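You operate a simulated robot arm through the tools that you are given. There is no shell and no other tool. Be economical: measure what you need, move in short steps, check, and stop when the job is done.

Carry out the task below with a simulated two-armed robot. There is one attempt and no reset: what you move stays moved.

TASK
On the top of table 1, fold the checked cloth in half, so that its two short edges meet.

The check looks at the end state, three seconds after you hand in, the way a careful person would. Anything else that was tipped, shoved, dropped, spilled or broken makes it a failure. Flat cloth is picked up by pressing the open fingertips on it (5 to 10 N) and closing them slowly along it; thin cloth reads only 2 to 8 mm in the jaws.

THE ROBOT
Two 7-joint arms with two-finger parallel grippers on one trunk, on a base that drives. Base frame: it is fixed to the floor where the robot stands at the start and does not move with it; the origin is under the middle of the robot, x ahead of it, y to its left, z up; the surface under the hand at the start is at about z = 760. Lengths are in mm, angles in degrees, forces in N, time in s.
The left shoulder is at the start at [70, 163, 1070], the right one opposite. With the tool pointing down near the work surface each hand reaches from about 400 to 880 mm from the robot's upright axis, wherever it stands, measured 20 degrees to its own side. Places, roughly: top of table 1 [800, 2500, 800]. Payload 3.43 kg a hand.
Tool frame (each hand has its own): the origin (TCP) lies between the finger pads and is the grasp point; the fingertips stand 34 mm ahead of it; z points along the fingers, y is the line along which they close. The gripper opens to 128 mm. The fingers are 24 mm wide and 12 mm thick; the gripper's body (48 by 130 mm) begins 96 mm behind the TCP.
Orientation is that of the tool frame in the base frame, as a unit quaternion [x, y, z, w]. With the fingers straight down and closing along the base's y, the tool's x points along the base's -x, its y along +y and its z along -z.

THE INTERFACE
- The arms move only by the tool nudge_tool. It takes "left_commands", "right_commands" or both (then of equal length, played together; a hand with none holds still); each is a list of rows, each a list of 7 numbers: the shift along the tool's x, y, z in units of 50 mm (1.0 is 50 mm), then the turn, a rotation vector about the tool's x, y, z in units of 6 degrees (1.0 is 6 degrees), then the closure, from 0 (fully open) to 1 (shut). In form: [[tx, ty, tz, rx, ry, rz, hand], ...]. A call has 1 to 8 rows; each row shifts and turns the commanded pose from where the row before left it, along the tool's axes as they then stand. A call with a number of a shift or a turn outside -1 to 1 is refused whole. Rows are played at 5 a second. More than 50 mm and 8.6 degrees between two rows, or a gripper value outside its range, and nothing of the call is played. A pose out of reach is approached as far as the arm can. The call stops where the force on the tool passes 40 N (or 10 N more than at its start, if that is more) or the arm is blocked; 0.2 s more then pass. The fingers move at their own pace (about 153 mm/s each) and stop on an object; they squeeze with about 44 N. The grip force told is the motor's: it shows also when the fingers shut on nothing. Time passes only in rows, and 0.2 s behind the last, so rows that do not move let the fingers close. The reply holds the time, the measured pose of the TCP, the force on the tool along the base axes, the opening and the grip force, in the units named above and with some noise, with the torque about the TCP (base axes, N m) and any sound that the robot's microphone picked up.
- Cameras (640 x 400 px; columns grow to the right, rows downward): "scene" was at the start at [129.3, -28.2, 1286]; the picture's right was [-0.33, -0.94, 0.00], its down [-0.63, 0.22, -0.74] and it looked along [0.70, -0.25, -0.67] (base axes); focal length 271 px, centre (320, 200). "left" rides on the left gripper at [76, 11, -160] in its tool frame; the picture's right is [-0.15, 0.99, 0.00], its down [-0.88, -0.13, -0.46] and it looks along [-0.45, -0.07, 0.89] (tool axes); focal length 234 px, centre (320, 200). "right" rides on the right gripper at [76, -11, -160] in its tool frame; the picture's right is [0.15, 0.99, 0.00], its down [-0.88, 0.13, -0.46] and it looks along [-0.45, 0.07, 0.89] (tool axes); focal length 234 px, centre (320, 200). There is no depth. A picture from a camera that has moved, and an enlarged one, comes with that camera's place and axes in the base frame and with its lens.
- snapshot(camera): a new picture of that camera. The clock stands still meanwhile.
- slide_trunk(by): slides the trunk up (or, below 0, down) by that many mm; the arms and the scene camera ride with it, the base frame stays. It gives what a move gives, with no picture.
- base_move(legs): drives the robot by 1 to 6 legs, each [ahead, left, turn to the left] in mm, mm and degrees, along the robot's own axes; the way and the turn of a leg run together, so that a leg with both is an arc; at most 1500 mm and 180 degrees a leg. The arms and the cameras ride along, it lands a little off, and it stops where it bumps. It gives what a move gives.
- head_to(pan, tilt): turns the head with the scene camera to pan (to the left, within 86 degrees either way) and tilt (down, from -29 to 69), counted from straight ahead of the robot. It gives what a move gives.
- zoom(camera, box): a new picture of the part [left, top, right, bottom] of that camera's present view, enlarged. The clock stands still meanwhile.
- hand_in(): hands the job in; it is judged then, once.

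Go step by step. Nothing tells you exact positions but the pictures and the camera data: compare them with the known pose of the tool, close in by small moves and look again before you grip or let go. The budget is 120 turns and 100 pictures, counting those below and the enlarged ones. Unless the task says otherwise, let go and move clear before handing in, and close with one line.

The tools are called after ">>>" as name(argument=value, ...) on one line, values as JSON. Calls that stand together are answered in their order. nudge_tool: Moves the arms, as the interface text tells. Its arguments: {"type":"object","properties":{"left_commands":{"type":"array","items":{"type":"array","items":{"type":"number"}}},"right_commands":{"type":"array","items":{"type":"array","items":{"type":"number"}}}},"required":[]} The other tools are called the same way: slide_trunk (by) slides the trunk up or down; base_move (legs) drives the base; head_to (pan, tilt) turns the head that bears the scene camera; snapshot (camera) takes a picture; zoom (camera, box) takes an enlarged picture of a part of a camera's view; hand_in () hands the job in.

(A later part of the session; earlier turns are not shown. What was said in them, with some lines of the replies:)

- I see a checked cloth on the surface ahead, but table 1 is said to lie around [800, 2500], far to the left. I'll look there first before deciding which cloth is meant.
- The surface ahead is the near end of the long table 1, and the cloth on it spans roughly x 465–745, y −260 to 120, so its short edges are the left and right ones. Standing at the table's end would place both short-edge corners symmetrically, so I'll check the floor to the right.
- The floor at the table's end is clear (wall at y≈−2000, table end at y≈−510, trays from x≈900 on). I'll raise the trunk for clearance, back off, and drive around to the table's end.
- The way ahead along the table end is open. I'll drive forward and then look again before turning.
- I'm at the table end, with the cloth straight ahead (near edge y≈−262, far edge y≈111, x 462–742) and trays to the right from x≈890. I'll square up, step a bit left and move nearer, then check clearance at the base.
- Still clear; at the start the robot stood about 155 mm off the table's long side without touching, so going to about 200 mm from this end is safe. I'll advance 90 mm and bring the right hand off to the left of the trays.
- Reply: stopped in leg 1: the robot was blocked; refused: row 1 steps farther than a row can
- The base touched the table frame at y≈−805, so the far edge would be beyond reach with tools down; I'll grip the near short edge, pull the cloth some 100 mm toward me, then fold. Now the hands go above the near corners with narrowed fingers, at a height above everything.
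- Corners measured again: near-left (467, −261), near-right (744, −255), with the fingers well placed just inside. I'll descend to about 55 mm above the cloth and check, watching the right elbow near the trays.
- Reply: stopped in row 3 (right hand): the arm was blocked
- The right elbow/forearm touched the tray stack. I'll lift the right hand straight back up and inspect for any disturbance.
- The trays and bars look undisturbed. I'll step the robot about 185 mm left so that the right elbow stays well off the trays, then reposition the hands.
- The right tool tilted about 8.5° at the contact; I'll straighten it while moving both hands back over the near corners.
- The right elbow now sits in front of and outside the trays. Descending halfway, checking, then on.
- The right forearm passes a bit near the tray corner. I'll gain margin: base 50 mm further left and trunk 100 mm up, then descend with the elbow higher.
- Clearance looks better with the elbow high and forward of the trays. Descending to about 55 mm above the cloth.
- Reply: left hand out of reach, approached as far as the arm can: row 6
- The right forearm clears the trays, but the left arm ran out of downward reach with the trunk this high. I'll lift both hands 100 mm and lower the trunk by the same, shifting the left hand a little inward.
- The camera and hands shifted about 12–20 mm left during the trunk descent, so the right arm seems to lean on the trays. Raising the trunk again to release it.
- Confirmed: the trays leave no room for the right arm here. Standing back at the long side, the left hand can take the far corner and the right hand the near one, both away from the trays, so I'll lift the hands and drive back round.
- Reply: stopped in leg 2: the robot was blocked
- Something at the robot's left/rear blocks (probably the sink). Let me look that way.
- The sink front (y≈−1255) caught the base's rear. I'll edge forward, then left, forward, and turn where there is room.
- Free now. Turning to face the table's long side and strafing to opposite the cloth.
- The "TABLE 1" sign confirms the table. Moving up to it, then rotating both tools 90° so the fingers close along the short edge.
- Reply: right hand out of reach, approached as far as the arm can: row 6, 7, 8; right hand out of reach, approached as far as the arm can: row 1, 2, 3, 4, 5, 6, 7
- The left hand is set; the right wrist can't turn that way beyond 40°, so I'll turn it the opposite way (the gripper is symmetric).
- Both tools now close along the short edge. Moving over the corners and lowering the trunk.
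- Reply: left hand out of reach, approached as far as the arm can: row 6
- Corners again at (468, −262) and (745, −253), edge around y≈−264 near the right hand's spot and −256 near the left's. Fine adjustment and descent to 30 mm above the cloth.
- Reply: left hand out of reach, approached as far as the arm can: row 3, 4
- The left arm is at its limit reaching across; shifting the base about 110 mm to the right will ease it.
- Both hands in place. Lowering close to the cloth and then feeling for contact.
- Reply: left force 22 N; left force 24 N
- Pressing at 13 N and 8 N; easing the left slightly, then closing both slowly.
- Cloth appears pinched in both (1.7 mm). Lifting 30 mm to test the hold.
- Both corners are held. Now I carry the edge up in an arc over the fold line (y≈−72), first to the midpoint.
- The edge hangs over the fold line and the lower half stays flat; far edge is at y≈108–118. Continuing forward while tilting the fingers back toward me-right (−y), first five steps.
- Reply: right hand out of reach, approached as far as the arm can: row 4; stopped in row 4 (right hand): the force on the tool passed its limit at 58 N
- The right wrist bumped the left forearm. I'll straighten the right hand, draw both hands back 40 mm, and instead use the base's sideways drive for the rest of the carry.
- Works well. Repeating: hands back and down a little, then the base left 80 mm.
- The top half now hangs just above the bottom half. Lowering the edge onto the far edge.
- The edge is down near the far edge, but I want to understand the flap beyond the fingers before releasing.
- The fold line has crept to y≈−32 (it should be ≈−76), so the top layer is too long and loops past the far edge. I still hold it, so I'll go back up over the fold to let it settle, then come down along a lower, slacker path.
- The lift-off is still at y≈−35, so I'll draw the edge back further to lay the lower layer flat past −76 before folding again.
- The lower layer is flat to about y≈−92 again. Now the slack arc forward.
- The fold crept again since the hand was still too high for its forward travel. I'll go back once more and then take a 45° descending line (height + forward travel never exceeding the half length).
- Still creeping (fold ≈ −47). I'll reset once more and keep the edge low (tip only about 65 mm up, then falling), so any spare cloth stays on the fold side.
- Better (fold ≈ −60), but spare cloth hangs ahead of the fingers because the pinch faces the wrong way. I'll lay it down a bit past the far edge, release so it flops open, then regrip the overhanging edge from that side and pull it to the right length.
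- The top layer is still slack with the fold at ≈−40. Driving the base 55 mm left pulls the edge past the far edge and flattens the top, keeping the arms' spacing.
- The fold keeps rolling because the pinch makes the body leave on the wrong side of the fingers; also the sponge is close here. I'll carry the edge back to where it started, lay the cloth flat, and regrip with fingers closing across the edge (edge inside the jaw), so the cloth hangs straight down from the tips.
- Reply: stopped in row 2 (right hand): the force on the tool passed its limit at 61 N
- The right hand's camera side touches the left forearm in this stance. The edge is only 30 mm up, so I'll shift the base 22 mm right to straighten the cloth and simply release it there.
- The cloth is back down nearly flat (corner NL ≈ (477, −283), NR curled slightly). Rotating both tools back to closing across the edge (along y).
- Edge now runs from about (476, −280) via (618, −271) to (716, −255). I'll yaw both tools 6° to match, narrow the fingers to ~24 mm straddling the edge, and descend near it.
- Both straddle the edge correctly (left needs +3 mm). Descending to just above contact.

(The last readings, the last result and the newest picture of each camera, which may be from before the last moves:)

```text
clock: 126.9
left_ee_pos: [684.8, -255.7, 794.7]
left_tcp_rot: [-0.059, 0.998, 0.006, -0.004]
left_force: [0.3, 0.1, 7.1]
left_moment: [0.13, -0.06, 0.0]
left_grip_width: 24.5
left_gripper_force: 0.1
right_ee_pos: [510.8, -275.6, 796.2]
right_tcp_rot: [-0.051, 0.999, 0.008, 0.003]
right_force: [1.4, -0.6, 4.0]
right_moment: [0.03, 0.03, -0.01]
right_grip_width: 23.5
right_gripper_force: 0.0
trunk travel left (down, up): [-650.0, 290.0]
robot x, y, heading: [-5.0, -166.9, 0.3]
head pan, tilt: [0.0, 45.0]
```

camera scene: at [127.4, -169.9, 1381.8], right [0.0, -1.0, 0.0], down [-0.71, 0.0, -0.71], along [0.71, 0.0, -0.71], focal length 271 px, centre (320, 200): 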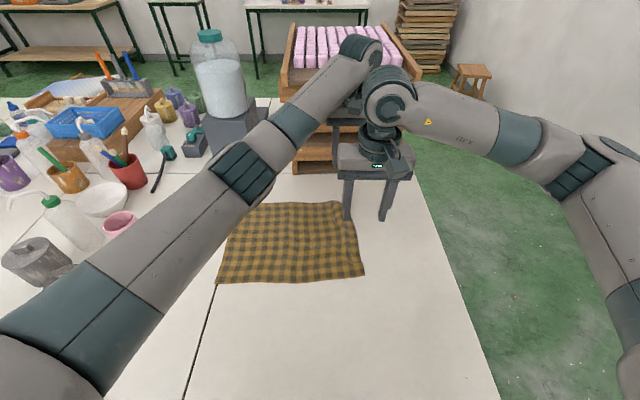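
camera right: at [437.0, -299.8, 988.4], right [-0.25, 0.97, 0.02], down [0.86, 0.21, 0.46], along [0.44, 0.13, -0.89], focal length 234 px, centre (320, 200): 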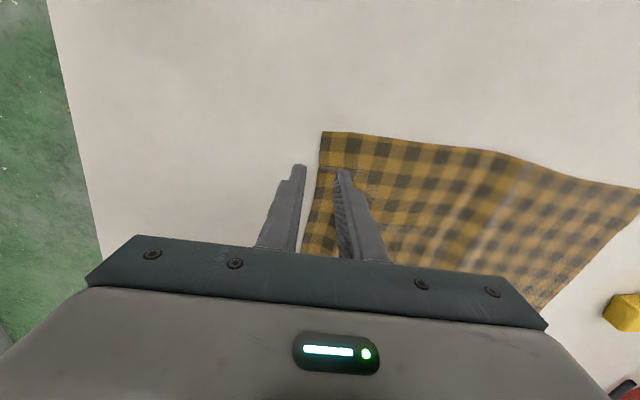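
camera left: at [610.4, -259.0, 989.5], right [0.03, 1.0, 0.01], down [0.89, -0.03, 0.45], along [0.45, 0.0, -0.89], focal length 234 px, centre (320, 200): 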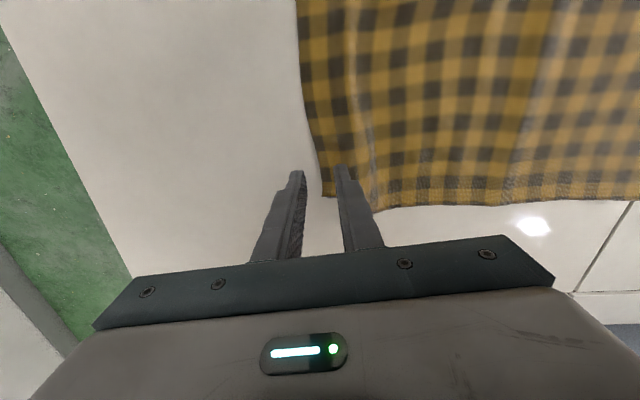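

>>> nudge_tool(right_commands=[[0, 0, 0.006, 0, 0, 0, 0.84], [0, 0, 0, 0, 0, 0, 0.87], [0, 0, 0, 0, 0, 0, 0.9], [0, 0, 0, 0, 0, 0, 0.93], [0, 0, 0, 0, 0, 0, 0.96], [0, 0, 0, 0, 0, 0, 1], [0, 0, 0, 0, 0, 0, 1]], left_commands=[[0, 0, 0, 0, 0, 0, 0.84], [0, 0, 0, 0, 0, 0, 0.87], [0, 0, 0, 0, 0, 0, 0.9], [0, 0, 0, 0, 0, 0, 0.93], [0, 0, 0, 0, 0, 0, 0.96], [0, 0, 0, 0, 0, 0, 1], [0, 0, 0, 0, 0, 0, 1]])

>>> nudge_tool(right_commands=[[0, 0, -0.3, 0, 0, 0, 1], [0, 0.1, -0.5, 0, 0, 0, 1], [0, 0, 0, 0, 0, 0, 1]], left_commands=[[0, 0, -0.3, 0, 0, 0, 1], [0, 0.1, -0.5, 0, 0, 0, 1], [0, 0, 0, 0, 0, 0, 1]])

>>> snapshot(camera="scene")

>>> snapshot(camera="left")

```text
clock: 128.5
left_ee_pos: [683.0, -256.3, 795.6]
left_tcp_rot: [-0.058, 0.998, 0.004, -0.003]
left_force: [0.6, 1.0, 12.5]
left_moment: [0.07, -0.01, -0.02]
left_grip_width: 2.4
left_gripper_force: 37.0
right_ee_pos: [508.8, -274.4, 795.1]
right_tcp_rot: [-0.051, 0.999, 0.008, 0.003]
right_force: [0.4, -0.2, 7.2]
right_moment: [0.0, 0.01, 0.0]
right_grip_width: 1.6
right_gripper_force: 36.3
trunk travel left (down, up): [-650.0, 290.0]
robot x, y, heading: [-1.2, -169.3, -0.1]
head pan, tilt: [0.0, 45.0]
```

```text
clock: 129.3
left_ee_pos: [684.9, -251.5, 833.0]
left_tcp_rot: [-0.058, 0.998, 0.006, -0.004]
left_force: [-1.4, 0.4, -0.4]
left_moment: [0.0, 0.03, -0.01]
left_grip_width: 2.1
left_gripper_force: 37.4
right_ee_pos: [509.9, -272.7, 835.0]
right_tcp_rot: [-0.052, 0.999, 0.008, 0.001]
right_force: [0.6, -0.3, -0.5]
right_moment: [0.02, -0.01, 0.0]
right_grip_width: 1.7
right_gripper_force: 36.7
trunk travel left (down, up): [-650.0, 290.0]
robot x, y, heading: [-3.4, -167.0, 0.1]
head pan, tilt: [0.0, 45.0]
```

```text
23 pictures are left
camera scene: at [128.2, -170.5, 1381.6], right [0.0, -1.0, 0.0], down [-0.71, 0.0, -0.71], along [0.71, 0.0, -0.71], focal length 271 px, centre (320, 200)
```

scene: 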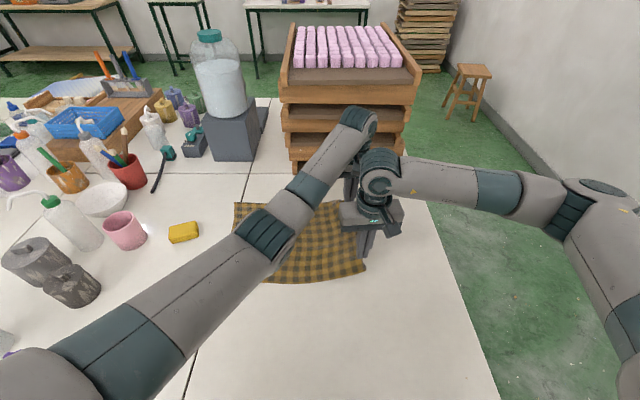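

```text
22 pictures are left
camera left: at [609.6, -250.4, 993.1], right [0.03, 1.0, 0.01], down [0.89, -0.03, 0.45], along [0.45, 0.0, -0.89], focal length 234 px, centre (320, 200)
```

left: 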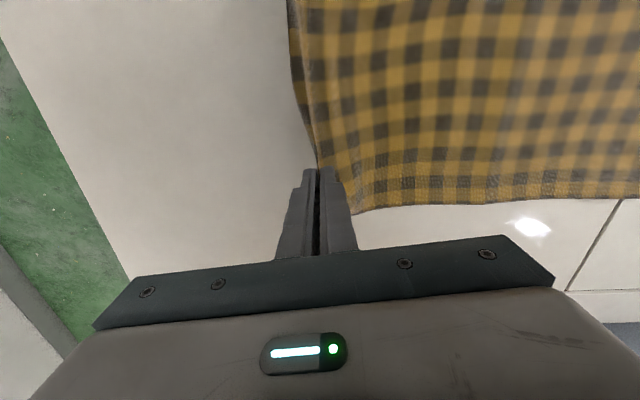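

Excellent: both jaws hold the edge itself, with the cloth hanging straight below. Now a low arc forward to just past the fold line.

>>> nudge_tool(right_commands=[[-0.073, 0.655, -0.46, 0, 0, 0, 1], [-0.088, 0.794, -0.4, 0, 0, 0, 1], [-0.088, 0.794, -0.2, 0, 0, 0, 1], [-0.088, 0.794, 0, 0, 0, 0, 1], [-0.077, 0.695, 0.5, 0, 0, 0, 1], [0, 0, 0, 0, 0, 0, 1]], left_commands=[[-0.073, 0.655, -0.46, 0, 0, 0, 1], [-0.088, 0.794, -0.4, 0, 0, 0, 1], [-0.088, 0.794, -0.2, 0, 0, 0, 1], [-0.088, 0.794, 0, 0, 0, 0, 1], [-0.077, 0.695, 0.5, 0, 0, 0, 1], [0, 0, 0, 0, 0, 0, 1]])

>>> snapshot(camera="scene")

>>> snapshot(camera="left")

```text
clock: 130.7
left_ee_pos: [683.7, -66.5, 862.7]
left_tcp_rot: [-0.059, 0.998, 0.006, -0.004]
left_force: [-0.1, 0.0, -0.3]
left_moment: [0.02, 0.02, 0.0]
left_grip_width: 2.2
left_gripper_force: 36.8
right_ee_pos: [512.5, -83.8, 868.7]
right_tcp_rot: [-0.051, 0.999, 0.009, 0.002]
right_force: [0.2, 0.1, -0.8]
right_moment: [0.03, -0.01, -0.01]
right_grip_width: 1.9
right_gripper_force: 36.5
trunk travel left (down, up): [-650.0, 290.0]
robot x, y, heading: [-5.7, -167.9, 0.1]
head pan, tilt: [0.0, 45.0]
```

```text
21 pictures are left
camera scene: at [126.9, -171.5, 1381.9], right [0.0, -1.0, 0.0], down [-0.71, 0.0, -0.71], along [0.71, 0.0, -0.71], focal length 271 px, centre (320, 200)
```

scene: 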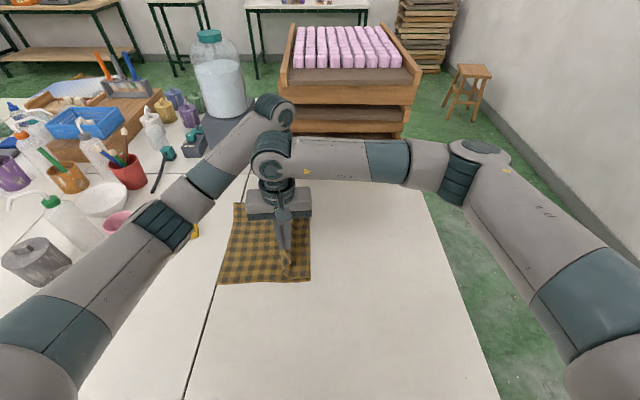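

```text
20 pictures are left
camera left: at [608.0, -64.9, 1022.8], right [0.03, 1.0, 0.01], down [0.89, -0.03, 0.45], along [0.45, 0.0, -0.89], focal length 234 px, centre (320, 200)
```

left: 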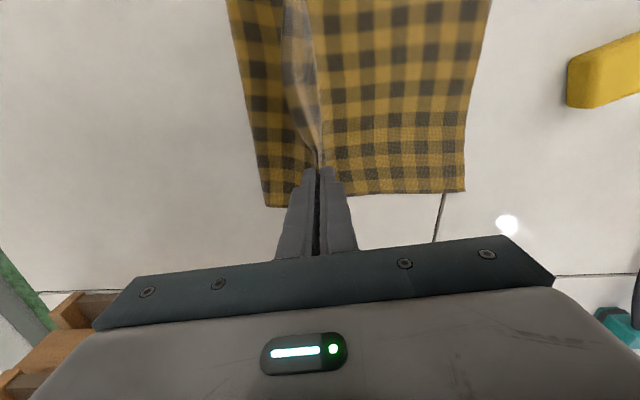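

Now the slack stays on the fold side (loop at y≈−135), exactly as wanted. Strafing the base 75 mm left at this height.

>>> base_move(legs=[[0, 75, 0]])

>>> nudge_tool(right_commands=[[-0.03, 0.28, 0.36, 0, 0, 0, 1], [-0.03, 0.28, 0.36, 0, 0, 0, 1], [0, 0, 0, 0, 0, 0, 1]], left_commands=[[-0.03, 0.28, 0.3, 0, 0, 0, 1], [-0.03, 0.28, 0.3, 0, 0, 0, 1], [0, 0, 0, 0, 0, 0, 1]])

>>> snapshot(camera="scene")

>>> snapshot(camera="left")

```text
clock: 131.8
left_ee_pos: [683.6, 8.8, 862.3]
left_tcp_rot: [-0.058, 0.998, 0.005, -0.004]
left_force: [0.6, 0.5, -0.2]
left_moment: [-0.04, 0.0, -0.01]
left_grip_width: 2.1
left_gripper_force: 36.6
right_ee_pos: [512.9, -10.0, 867.9]
right_tcp_rot: [-0.051, 0.999, 0.007, 0.002]
right_force: [-0.2, 0.8, 0.0]
right_moment: [-0.01, -0.01, -0.01]
right_grip_width: 2.0
right_gripper_force: 36.7
trunk travel left (down, up): [-650.0, 290.0]
robot x, y, heading: [-6.5, -95.3, 0.0]
head pan, tilt: [0.0, 45.0]
```

```text
clock: 132.6
left_ee_pos: [682.3, 35.5, 832.4]
left_tcp_rot: [-0.057, 0.998, 0.006, -0.004]
left_force: [0.1, 0.2, 0.8]
left_moment: [-0.03, -0.01, 0.02]
left_grip_width: 2.0
left_gripper_force: 37.1
right_ee_pos: [513.7, 19.3, 834.9]
right_tcp_rot: [-0.05, 0.999, 0.008, 0.002]
right_force: [0.2, -0.5, -0.2]
right_moment: [-0.01, 0.02, -0.02]
right_grip_width: 1.7
right_gripper_force: 36.6
trunk travel left (down, up): [-650.0, 290.0]
robot x, y, heading: [-7.2, -99.2, -0.0]
head pan, tilt: [0.0, 45.0]
```

```text
19 pictures are left
camera scene: at [127.0, -96.2, 1381.8], right [0.0, -1.0, 0.0], down [-0.71, 0.0, -0.71], along [0.71, 0.0, -0.71], focal length 271 px, centre (320, 200)
```

scene: 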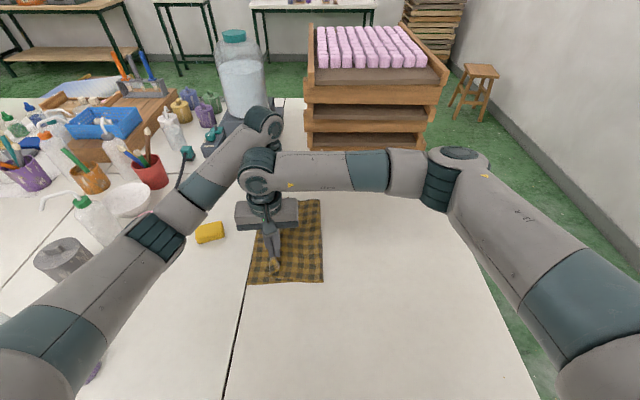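

```text
18 pictures are left
camera left: at [607.2, 38.0, 993.0], right [0.03, 1.0, 0.01], down [0.89, -0.03, 0.45], along [0.45, 0.0, -0.89], focal length 234 px, centre (320, 200)
```

left: 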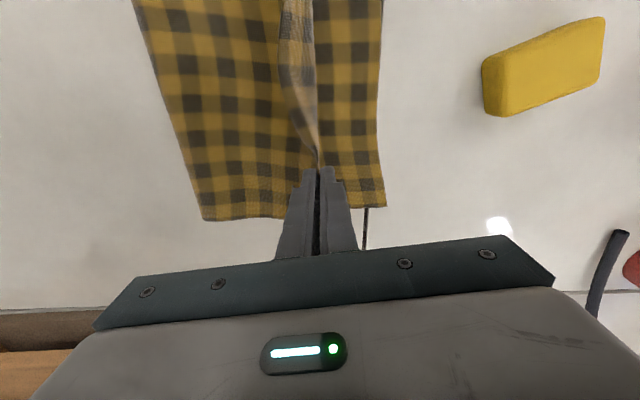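

Fold line is now near y≈−100 and shrinking correctly; far edge at y≈111 (far side) and ≈80 (near side). Continuing low: base 30 mm left, then lowering toward the edge.

>>> nudge_tool(right_commands=[[-0.02, 0.2, 0.26, 0, 0, 0, 1]], left_commands=[[-0.02, 0.2, 0.22, 0, 0, 0, 1]])

>>> base_move(legs=[[0, 32, 0]])

>>> snapshot(camera="right")

>>> snapshot(camera="left")

```text
clock: 132.9
left_ee_pos: [684.3, 46.7, 821.9]
left_tcp_rot: [-0.057, 0.998, 0.005, -0.005]
left_force: [0.5, -0.9, -0.1]
left_moment: [-0.01, 0.03, -0.02]
left_grip_width: 2.1
left_gripper_force: 37.4
right_ee_pos: [514.5, 30.7, 821.0]
right_tcp_rot: [-0.052, 0.999, 0.007, 0.001]
right_force: [0.0, 0.6, -0.2]
right_moment: [-0.01, 0.03, 0.0]
right_grip_width: 1.7
right_gripper_force: 36.2
trunk travel left (down, up): [-650.0, 290.0]
robot x, y, heading: [-3.3, -94.7, 0.4]
head pan, tilt: [0.0, 45.0]
```

```text
clock: 133.8
left_ee_pos: [684.8, 76.0, 821.7]
left_tcp_rot: [-0.056, 0.998, 0.006, -0.004]
left_force: [-0.5, -0.1, -0.5]
left_moment: [-0.01, -0.01, -0.01]
left_grip_width: 2.4
left_gripper_force: 36.9
right_ee_pos: [513.7, 60.3, 822.2]
right_tcp_rot: [-0.05, 0.999, 0.008, 0.001]
right_force: [-0.3, -0.2, 0.4]
right_moment: [-0.04, -0.01, 0.01]
right_grip_width: 1.7
right_gripper_force: 36.0
trunk travel left (down, up): [-650.0, 290.0]
robot x, y, heading: [-3.6, -63.0, 0.0]
head pan, tilt: [0.0, 45.0]
```

```text
17 pictures are left
camera right: at [439.4, 38.4, 981.6], right [-0.24, 0.97, 0.01], down [0.86, 0.21, 0.46], along [0.45, 0.13, -0.89], focal length 234 px, centre (320, 200)
```

right: 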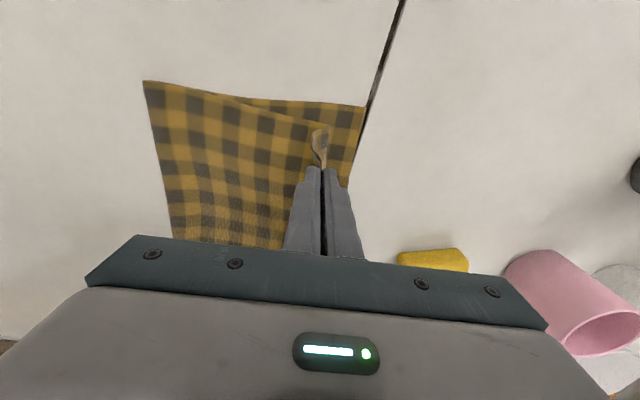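

```text
16 pictures are left
camera left: at [608.4, 78.1, 982.8], right [0.03, 1.0, 0.01], down [0.89, -0.03, 0.45], along [0.45, 0.0, -0.89], focal length 234 px, centre (320, 200)
```

left: 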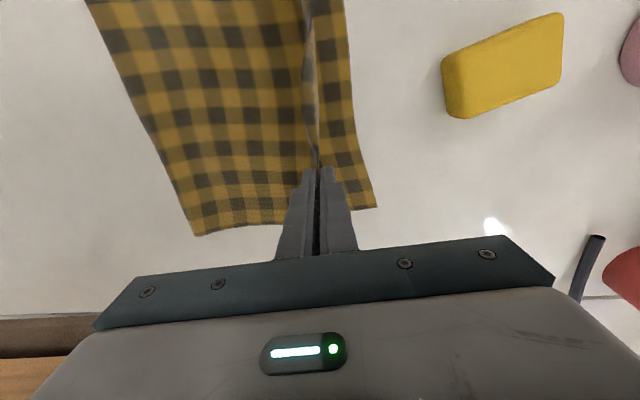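

Near side is right on (fold −100, D ≈ (453, 87)); the far side slid a little, so the rectangle now sits rotated ~9° with A ≈ (729, 137). I'll aim each hand at its own matching point on that edge and lower.

>>> nudge_tool(right_commands=[[0.23, 0.275, 0.14, 0, 0, 0, 1], [0.23, 0.275, 0.14, 0, 0, 0, 1], [0, 0, 0, 0, 0, 0, 1]], left_commands=[[0.143, 0.438, 0.14, 0, 0, 0, 1], [0.143, 0.438, 0.14, 0, 0, 0, 1], [0, 0, 0, 0, 0, 0, 1]])

>>> snapshot(camera="right")

>>> snapshot(camera="left")

```text
clock: 134.6
left_ee_pos: [665.2, 116.9, 810.2]
left_tcp_rot: [-0.057, 0.998, 0.006, -0.004]
left_force: [-3.8, -1.1, -0.1]
left_moment: [-0.01, 0.17, 0.0]
left_grip_width: 2.4
left_gripper_force: 37.3
right_ee_pos: [491.8, 83.2, 807.3]
right_tcp_rot: [-0.05, 0.999, 0.008, 0.002]
right_force: [3.9, -0.2, 0.1]
right_moment: [0.06, -0.14, 0.04]
right_grip_width: 1.9
right_gripper_force: 36.2
trunk travel left (down, up): [-650.0, 290.0]
robot x, y, heading: [-5.8, -63.5, -0.1]
head pan, tilt: [0.0, 45.0]
```

```text
15 pictures are left
camera right: at [415.9, 62.6, 967.1], right [-0.24, 0.97, 0.02], down [0.86, 0.21, 0.46], along [0.45, 0.13, -0.89], focal length 234 px, centre (320, 200)
```

right: 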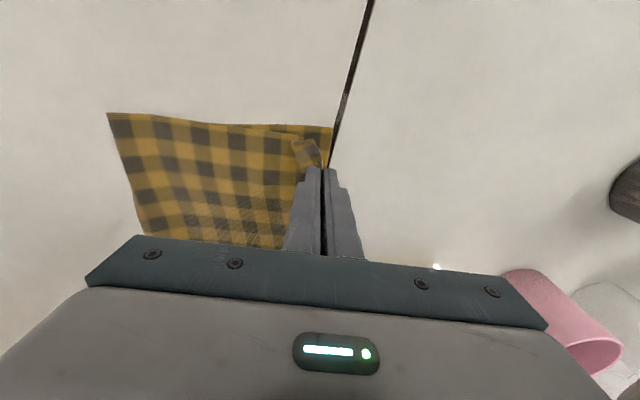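

```text
14 pictures are left
camera left: at [590.2, 118.9, 971.1], right [0.03, 1.0, 0.01], down [0.89, -0.04, 0.45], along [0.45, -0.01, -0.89], focal length 234 px, centre (320, 200)
```

left: 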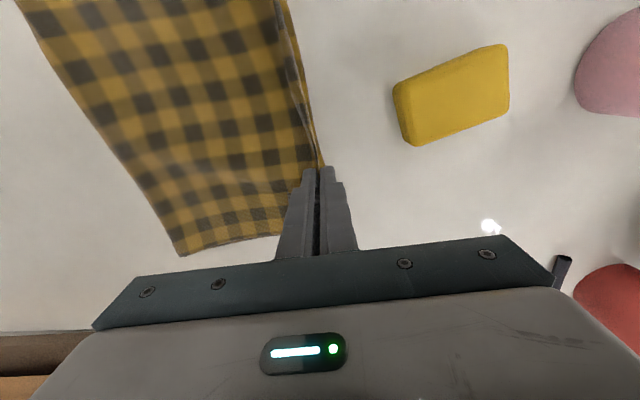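

Both edges line up closely now. Lowering the last few mm, releasing gently and lifting off.

>>> nudge_tool(right_commands=[[-0.04, 0.03, 0.1, 0, 0, 0, 1], [0, 0, 0, 0, 0, 0, 0.9], [0, 0, 0, 0, 0, 0, 0.8], [0, 0, 0, 0, 0, 0, 0.75], [0, 0, -0.3, 0, 0, 0, 0.75], [0, 0, -0.8, 0, 0, 0, 0.75], [0, 0, -1, 0, 0, 0, 0.75], [0, 0, -1, 0, 0, 0, 0.75]], left_commands=[[0.04, 0.03, 0.16, 0, 0, 0, 1], [0, 0, 0, 0, 0, 0, 0.9], [0, 0, 0, 0, 0, 0, 0.8], [0, 0, 0, 0, 0, 0, 0.75], [0, 0, -0.3, 0, 0, 0, 0.75], [0, 0, -0.8, 0, 0, 0, 0.75], [0, 0, -1, 0, 0, 0, 0.75], [0, 0, -1, 0, 0, 0, 0.75]])

>>> snapshot(camera="right")

>>> snapshot(camera="left")

```text
clock: 136.4
left_ee_pos: [661.5, 117.6, 954.8]
left_tcp_rot: [-0.057, 0.998, 0.006, -0.003]
left_force: [0.3, -0.3, -0.2]
left_moment: [-0.01, -0.07, -0.02]
left_grip_width: 31.9
left_gripper_force: 0.1
right_ee_pos: [489.7, 81.7, 958.3]
right_tcp_rot: [-0.05, 0.999, 0.008, 0.002]
right_force: [-0.8, -0.4, 0.5]
right_moment: [0.02, -0.02, -0.03]
right_grip_width: 31.9
right_gripper_force: 0.0
trunk travel left (down, up): [-650.0, 290.0]
robot x, y, heading: [-5.8, -63.4, -0.2]
head pan, tilt: [0.0, 45.0]
```

```text
13 pictures are left
camera right: at [415.6, 60.4, 1118.4], right [-0.25, 0.97, 0.01], down [0.86, 0.21, 0.46], along [0.45, 0.13, -0.89], focal length 234 px, centre (320, 200)
```

right: 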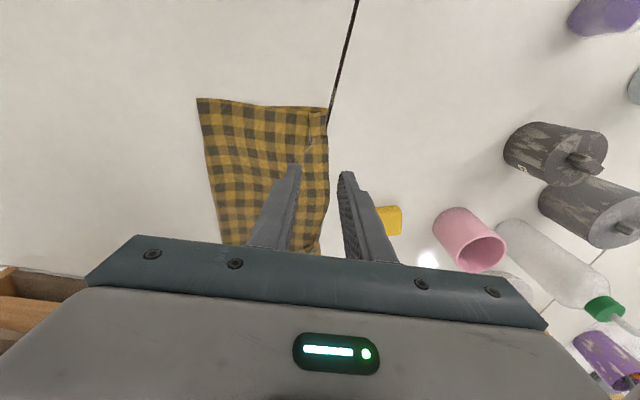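

```text
12 pictures are left
camera left: at [585.1, 120.2, 1116.2], right [0.03, 1.0, 0.01], down [0.89, -0.03, 0.45], along [0.45, 0.0, -0.89], focal length 234 px, centre (320, 200)
```

left: 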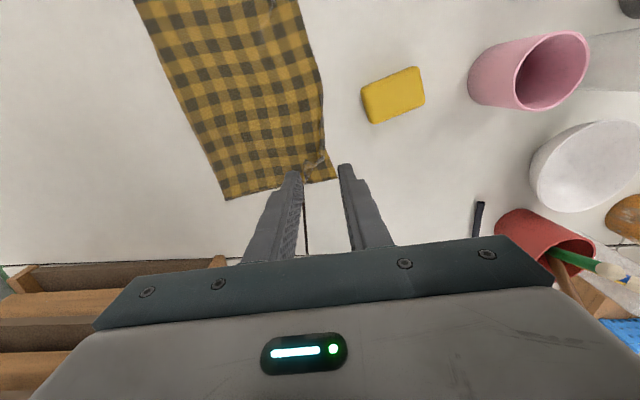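

That looks folded well; let me raise the arms clear and inspect the edge closely.

>>> nudge_tool(right_commands=[[0, -1, -0.05, 0, 0, 0, 0.75], [0, -1, 0, 0, 0, 0, 0.75], [0, -1, 0, 0, 0, 0, 0.75], [0, -1, 0, 0, 0, 0, 0.75], [0, -1, 0, 0, 0, 0, 0.75]], left_commands=[[0, 0, -1, 0, 0, 0, 0.75], [0, 0, -1, 0, 0, 0, 0.75], [0, 0, -0.9, 0, 0, 0, 0.75], [0, 0, 0, 0, 0, 0, 0.75], [0, 0, 0, 0, 0, 0, 0.75]])

>>> head_to(pan=6, tilt=50)

>>> zoom(camera="scene", box=[200, 110, 440, 260])

>>> zoom(camera="left", box=[120, 0, 440, 200])

```text
clock: 137.6
left_ee_pos: [665.8, 117.3, 1101.1]
left_tcp_rot: [-0.057, 0.998, 0.006, -0.004]
left_force: [-0.3, -0.5, -0.6]
left_moment: [0.03, -0.01, -0.01]
left_grip_width: 31.8
left_gripper_force: 0.0
right_ee_pos: [513.4, -165.6, 959.7]
right_tcp_rot: [-0.051, 0.999, 0.009, 0.003]
right_force: [0.3, 0.1, -0.1]
right_moment: [0.0, 0.01, -0.04]
right_grip_width: 31.8
right_gripper_force: 0.0
trunk travel left (down, up): [-650.0, 290.0]
robot x, y, heading: [-3.8, -61.6, 0.0]
head pan, tilt: [0.0, 45.0]
```

```text
clock: 138.3
left_ee_pos: [665.7, 119.9, 1099.6]
left_tcp_rot: [-0.057, 0.998, 0.006, -0.004]
left_force: [0.7, 0.0, -0.5]
left_moment: [-0.02, -0.01, -0.02]
left_grip_width: 31.8
left_gripper_force: 0.1
right_ee_pos: [513.8, -164.2, 958.6]
right_tcp_rot: [-0.05, 0.999, 0.008, 0.002]
right_force: [0.0, 1.7, -0.3]
right_moment: [0.0, -0.03, -0.03]
right_grip_width: 32.1
right_gripper_force: 0.0
trunk travel left (down, up): [-650.0, 290.0]
robot x, y, heading: [-7.8, -66.6, -0.1]
head pan, tilt: [6.0, 50.0]
```

```text
2.67 times, centred on (320, 185) of scene
camera zoom: at [122.3, -55.7, 1374.9], right [0.1, -0.99, 0.0], down [-0.76, -0.08, -0.64], along [0.64, 0.07, -0.77], focal length 722 px, centre (320, 240)
```

zoom: 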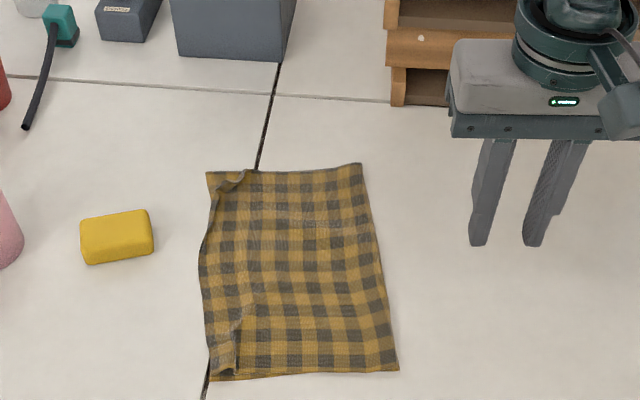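

```text
2.00 times, centred on (280, 100) of left
camera zoom: at [590.5, 122.1, 1260.8], right [0.03, 1.0, 0.01], down [0.89, -0.03, 0.45], along [0.45, -0.01, -0.89], focal length 468 px, centre (400, 400)
```

zoom: 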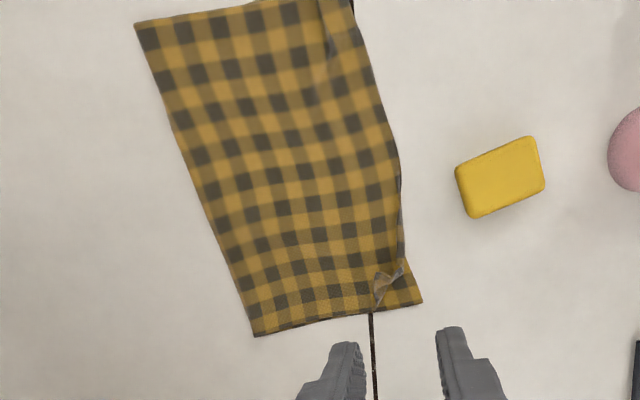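

The fold is good; only the far top corner is rumpled back (around (701,108)) and the near one slightly short. I'll bring the left hand over that rumple, turned ~42°, to pinch just the standing cloth and draw it outward to the corner.

>>> nudge_tool(left_commands=[[-0.674, -0.276, 0.6, 0, 0, 1, 0.6], [0, 0, 0.7, 0, 0, 1, 0.6], [0, 0, 0.7, 0, 0, 1, 0.6], [0, 0, 0.7, 0, 0, 1, 0.6], [0, 0, 0.7, 0, 0, 1, 0.6], [0, 0, 0.7, 0, 0, 1, 0.6], [0, 0, 0.5, 0, 0, 1, 0.6]])

>>> zoom(camera="left", box=[160, 50, 480, 250])

```text
clock: 139.9
left_ee_pos: [700.5, 110.9, 870.2]
left_tcp_rot: [0.305, 0.952, 0.004, -0.005]
left_force: [0.0, -0.8, -1.2]
left_moment: [0.02, -0.02, 0.01]
left_grip_width: 51.3
left_gripper_force: 0.0
right_ee_pos: [514.1, -165.0, 959.6]
right_tcp_rot: [-0.05, 0.999, 0.007, 0.002]
right_force: [-0.2, -0.1, 0.6]
right_moment: [-0.04, -0.02, -0.02]
right_grip_width: 32.0
right_gripper_force: 0.1
trunk travel left (down, up): [-650.0, 290.0]
robot x, y, heading: [-7.0, -67.6, -0.1]
head pan, tilt: [6.0, 50.0]
```

```text
2.00 times, centred on (320, 150) of left
camera zoom: at [645.9, 163.9, 1032.7], right [0.69, 0.72, 0.0], down [0.64, -0.62, 0.44], along [0.32, -0.31, -0.9], focal length 468 px, centre (320, 300)
```

zoom: 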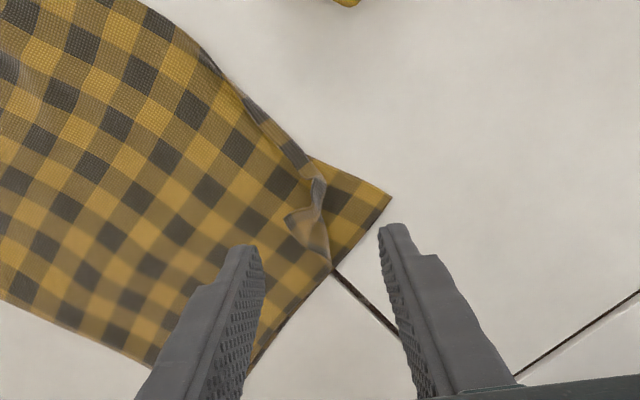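

I can see the small folded-back corner flap clearly; its ridge runs (685,122)–(727,94), right between the fingers. Lowering to just above the lower layer, pinching the flap, and drawing it outward toward A (723,146).

>>> nudge_tool(left_commands=[[0, -0.06, 0.7, 0, 0, 0, 0.6], [0, 0, 0.67, 0, 0, 0, 0.6], [0, 0, 0, 0, 0, 0, 0.6], [0, 0, 0, 0, 0, 0, 0.75], [0, 0, 0, 0, 0, 0, 0.9], [0, 0, 0, 0, 0, 0, 1], [0, 0, 0, 0, 0, 0, 1]])

>>> zoom(camera="left", box=[160, 50, 480, 250])

```text
clock: 141.5
left_ee_pos: [695.1, 109.1, 801.0]
left_tcp_rot: [0.305, 0.952, 0.004, -0.005]
left_force: [-0.5, 0.3, -0.1]
left_moment: [0.0, 0.0, 0.01]
left_grip_width: 2.3
left_gripper_force: 36.5
right_ee_pos: [513.2, -165.0, 959.5]
right_tcp_rot: [-0.051, 0.999, 0.008, 0.003]
right_force: [0.0, -0.7, 0.1]
right_moment: [-0.05, 0.02, -0.03]
right_grip_width: 31.9
right_gripper_force: 0.1
trunk travel left (down, up): [-650.0, 290.0]
robot x, y, heading: [-4.7, -63.4, 0.3]
head pan, tilt: [6.0, 50.0]
```

```text
2.00 times, centred on (320, 150) of left
camera zoom: at [641.9, 161.4, 962.5], right [0.69, 0.72, 0.0], down [0.65, -0.62, 0.44], along [0.32, -0.31, -0.9], focal length 468 px, centre (320, 300)
```

zoom: 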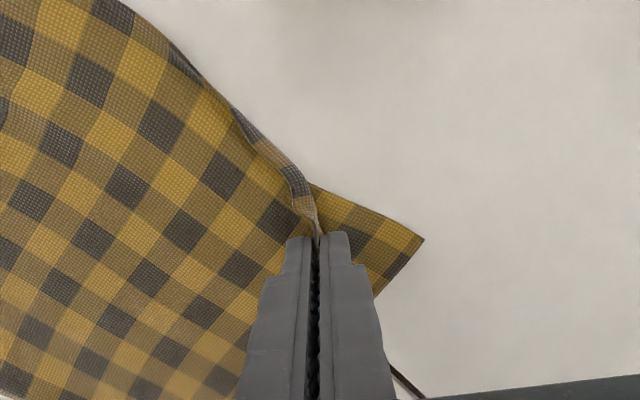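

The flap is pinched. I'll pull it outward ~22 mm, let go, step inside it with closed fingers, and then sweep outward just above the cloth to flip the flap open.

>>> nudge_tool(left_commands=[[0, 0.2, -0.12, 0, 0, 0, 1], [0, 0.24, 0.1, 0, 0, 0, 1], [0, 0, 0, 0, 0, 0, 0.75], [0, 0, 0, 0, 0, 0, 0.75], [0, 0, -0.6, 0, 0, 0, 0.75], [0, -0.72, 0, 0, 0, 0, 1], [0, 0, 0.3, 0, 0, 0, 1], [0, 0, 0.3, 0, 0, 0, 1]])

>>> zoom(camera="left", box=[160, 50, 480, 250])

```text
clock: 143.3
left_ee_pos: [687.5, 94.0, 801.2]
left_tcp_rot: [0.305, 0.952, 0.003, -0.005]
left_force: [-0.2, -0.9, -0.2]
left_moment: [0.0, 0.02, 0.01]
left_grip_width: 0.2
left_gripper_force: 32.9
right_ee_pos: [514.0, -164.1, 959.8]
right_tcp_rot: [-0.05, 0.999, 0.008, 0.002]
right_force: [1.3, 0.6, 0.3]
right_moment: [0.02, -0.02, 0.03]
right_grip_width: 31.9
right_gripper_force: 0.0
trunk travel left (down, up): [-650.0, 290.0]
robot x, y, heading: [-4.0, -63.6, 0.2]
head pan, tilt: [6.0, 50.0]
```

```text
2.00 times, centred on (320, 150) of left
camera zoom: at [632.8, 147.9, 962.6], right [0.69, 0.72, 0.0], down [0.64, -0.62, 0.44], along [0.32, -0.31, -0.9], focal length 468 px, centre (320, 300)
```

zoom: 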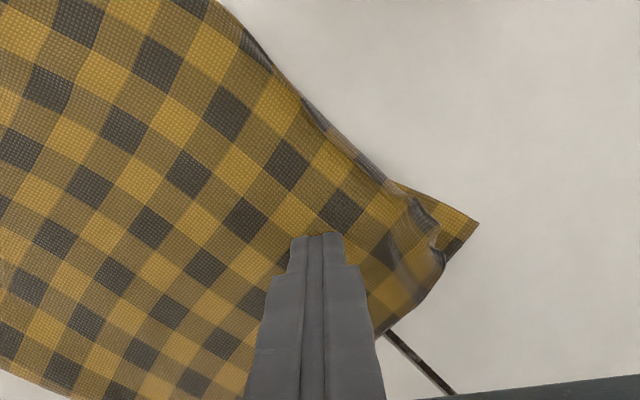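

The corner now almost reaches A, with only a small bump left. Sweeping outward over it.

>>> nudge_tool(left_commands=[[0, 0.35, 0, 0, 0, 0, 1], [0, 0.3, 0, 0, 0, 0, 1], [0, 0.3, 0, 0, 0, 0, 1], [0, 0.2, 0, 0, 0, 0, 1], [0, 0, -0.8, 0, 0, 0, 1], [0, -0.6, -0.6, 0, 0, 0, 1]])

>>> zoom(camera="left", box=[160, 50, 480, 250])

```text
clock: 144.7
left_ee_pos: [703.5, 118.1, 870.3]
left_tcp_rot: [0.304, 0.953, 0.005, -0.005]
left_force: [-0.1, 0.4, 0.5]
left_moment: [0.04, -0.02, -0.01]
left_grip_width: 0.0
left_gripper_force: 32.6
right_ee_pos: [513.0, -164.7, 959.7]
right_tcp_rot: [-0.051, 0.999, 0.008, 0.001]
right_force: [0.0, -0.5, -0.3]
right_moment: [0.0, -0.01, 0.0]
right_grip_width: 32.3
right_gripper_force: 0.0
trunk travel left (down, up): [-650.0, 290.0]
robot x, y, heading: [-1.6, -64.1, -0.3]
head pan, tilt: [6.0, 50.0]
```

```text
2.00 times, centred on (320, 150) of left
camera zoom: at [649.0, 171.0, 1032.1], right [0.69, 0.72, 0.0], down [0.65, -0.62, 0.44], along [0.32, -0.31, -0.9], focal length 468 px, centre (320, 300)
```

zoom: 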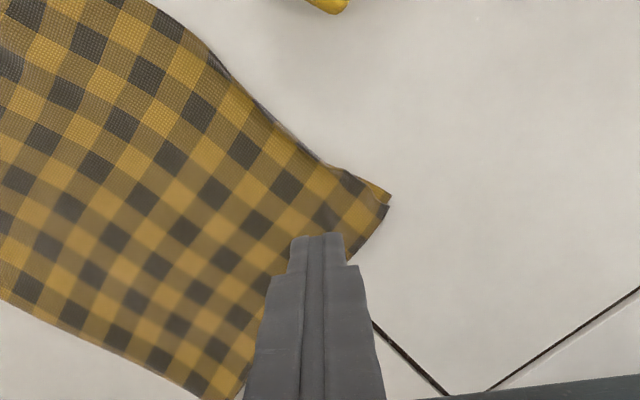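

The far corner now lies properly on the lower one. Lifting the left hand and checking the near corner.

>>> nudge_tool(left_commands=[[-0.3, 0, -0.9, 0, 0, 0, 1], [-0.3, 0, -0.9, 0, 0, 0, 1], [-0.3, 0, -0.9, 0, 0, 0, 1], [0, 0, -0.9, 0, 0, 0, 1]])

>>> zoom(camera="scene", box=[260, 120, 380, 260])

```text
clock: 145.7
left_ee_pos: [741.7, 91.0, 1051.9]
left_tcp_rot: [0.305, 0.952, 0.004, -0.005]
left_force: [0.1, 0.4, -0.2]
left_moment: [-0.02, -0.01, -0.02]
left_grip_width: 0.0
left_gripper_force: 33.2
right_ee_pos: [513.1, -164.2, 959.9]
right_tcp_rot: [-0.05, 0.999, 0.008, 0.003]
right_force: [-0.3, 0.4, 0.3]
right_moment: [0.01, -0.01, 0.01]
right_grip_width: 31.9
right_gripper_force: 0.0
trunk travel left (down, up): [-650.0, 290.0]
robot x, y, heading: [-7.9, -64.5, 0.2]
head pan, tilt: [6.0, 50.0]
```

```text
2.86 times, centred on (320, 190) of scene
camera zoom: at [120.5, -55.9, 1375.0], right [0.11, -0.99, 0.0], down [-0.76, -0.08, -0.64], along [0.64, 0.07, -0.77], focal length 774 px, centre (320, 229)
```

zoom: 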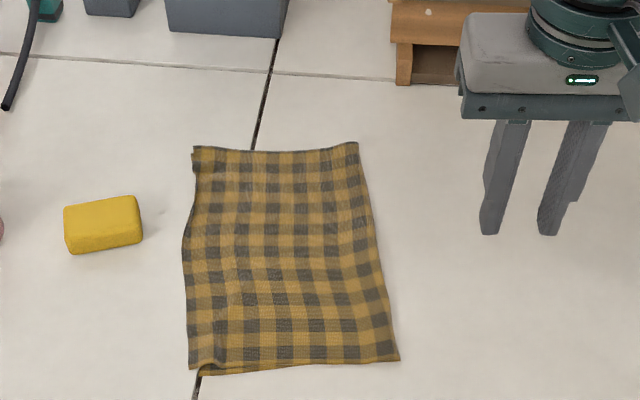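

The cloth is neatly halved, with its short edges together, and sponge, trays and other items stay where they were. Raising clear and handing in.

>>> slide_trunk(by=120)

>>> snapshot(camera="scene")

```text
clock: 147.2
left_ee_pos: [743.5, 91.3, 1169.7]
left_tcp_rot: [0.305, 0.952, 0.004, -0.006]
left_force: [-0.9, -0.7, -0.2]
left_moment: [-0.02, -0.02, 0.04]
left_grip_width: 0.0
left_gripper_force: 33.3
right_ee_pos: [513.5, -165.5, 1078.6]
right_tcp_rot: [-0.05, 0.999, 0.008, 0.002]
right_force: [0.5, -0.8, -0.6]
right_moment: [0.01, 0.02, -0.04]
right_grip_width: 32.0
right_gripper_force: 0.0
trunk travel left (down, up): [-770.0, 170.0]
robot x, y, heading: [0.2, -61.8, -0.0]
head pan, tilt: [6.0, 50.0]
```

```text
4 pictures are left
camera scene: at [122.6, -56.1, 1494.8], right [0.11, -0.99, 0.0], down [-0.76, -0.08, -0.64], along [0.64, 0.07, -0.77], focal length 271 px, centre (320, 200)
```

scene: 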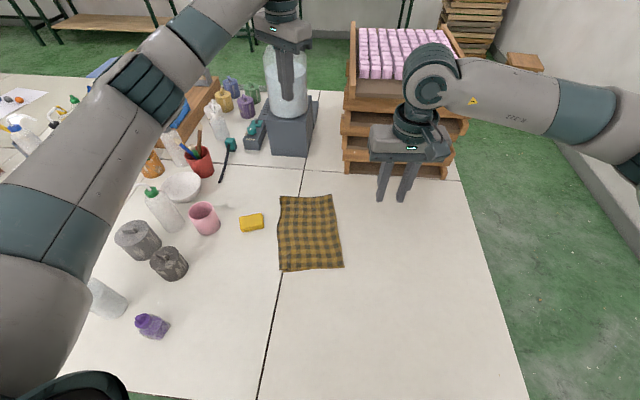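

>>> zoom(camera="scene", box=[70, 180, 350, 355])

```text
2.29 times, centred on (210, 268) of scene
camera zoom: at [122.6, -56.1, 1494.8], right [0.11, -0.99, 0.0], down [-0.76, -0.08, -0.64], along [0.64, 0.07, -0.77], focal length 619 px, centre (571, 46)
```

zoom: 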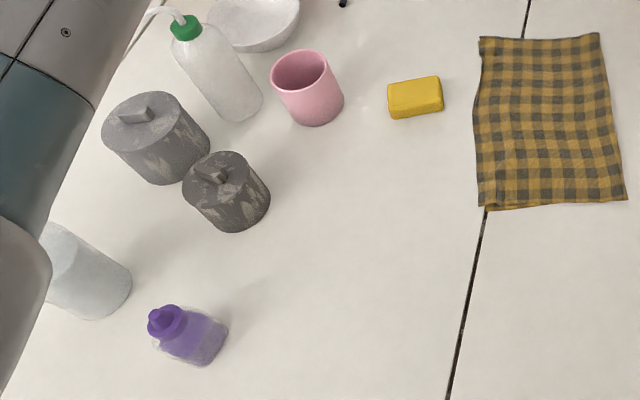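

All objects stand upright and undisturbed, and the cloth lies folded in half; handing in.

>>> hand_in()

```text
The job is handed in.
```

The checked cloth lies folded in half on table 1 with its short edges together. They are about 10–15 mm apart at the near corner, and the folded cloth sits rotated about 9° from how it lay before. The right arm bumped the tray stack twice before I moved, but neither it nor anything else on the table looked moved, tipped or spilled.
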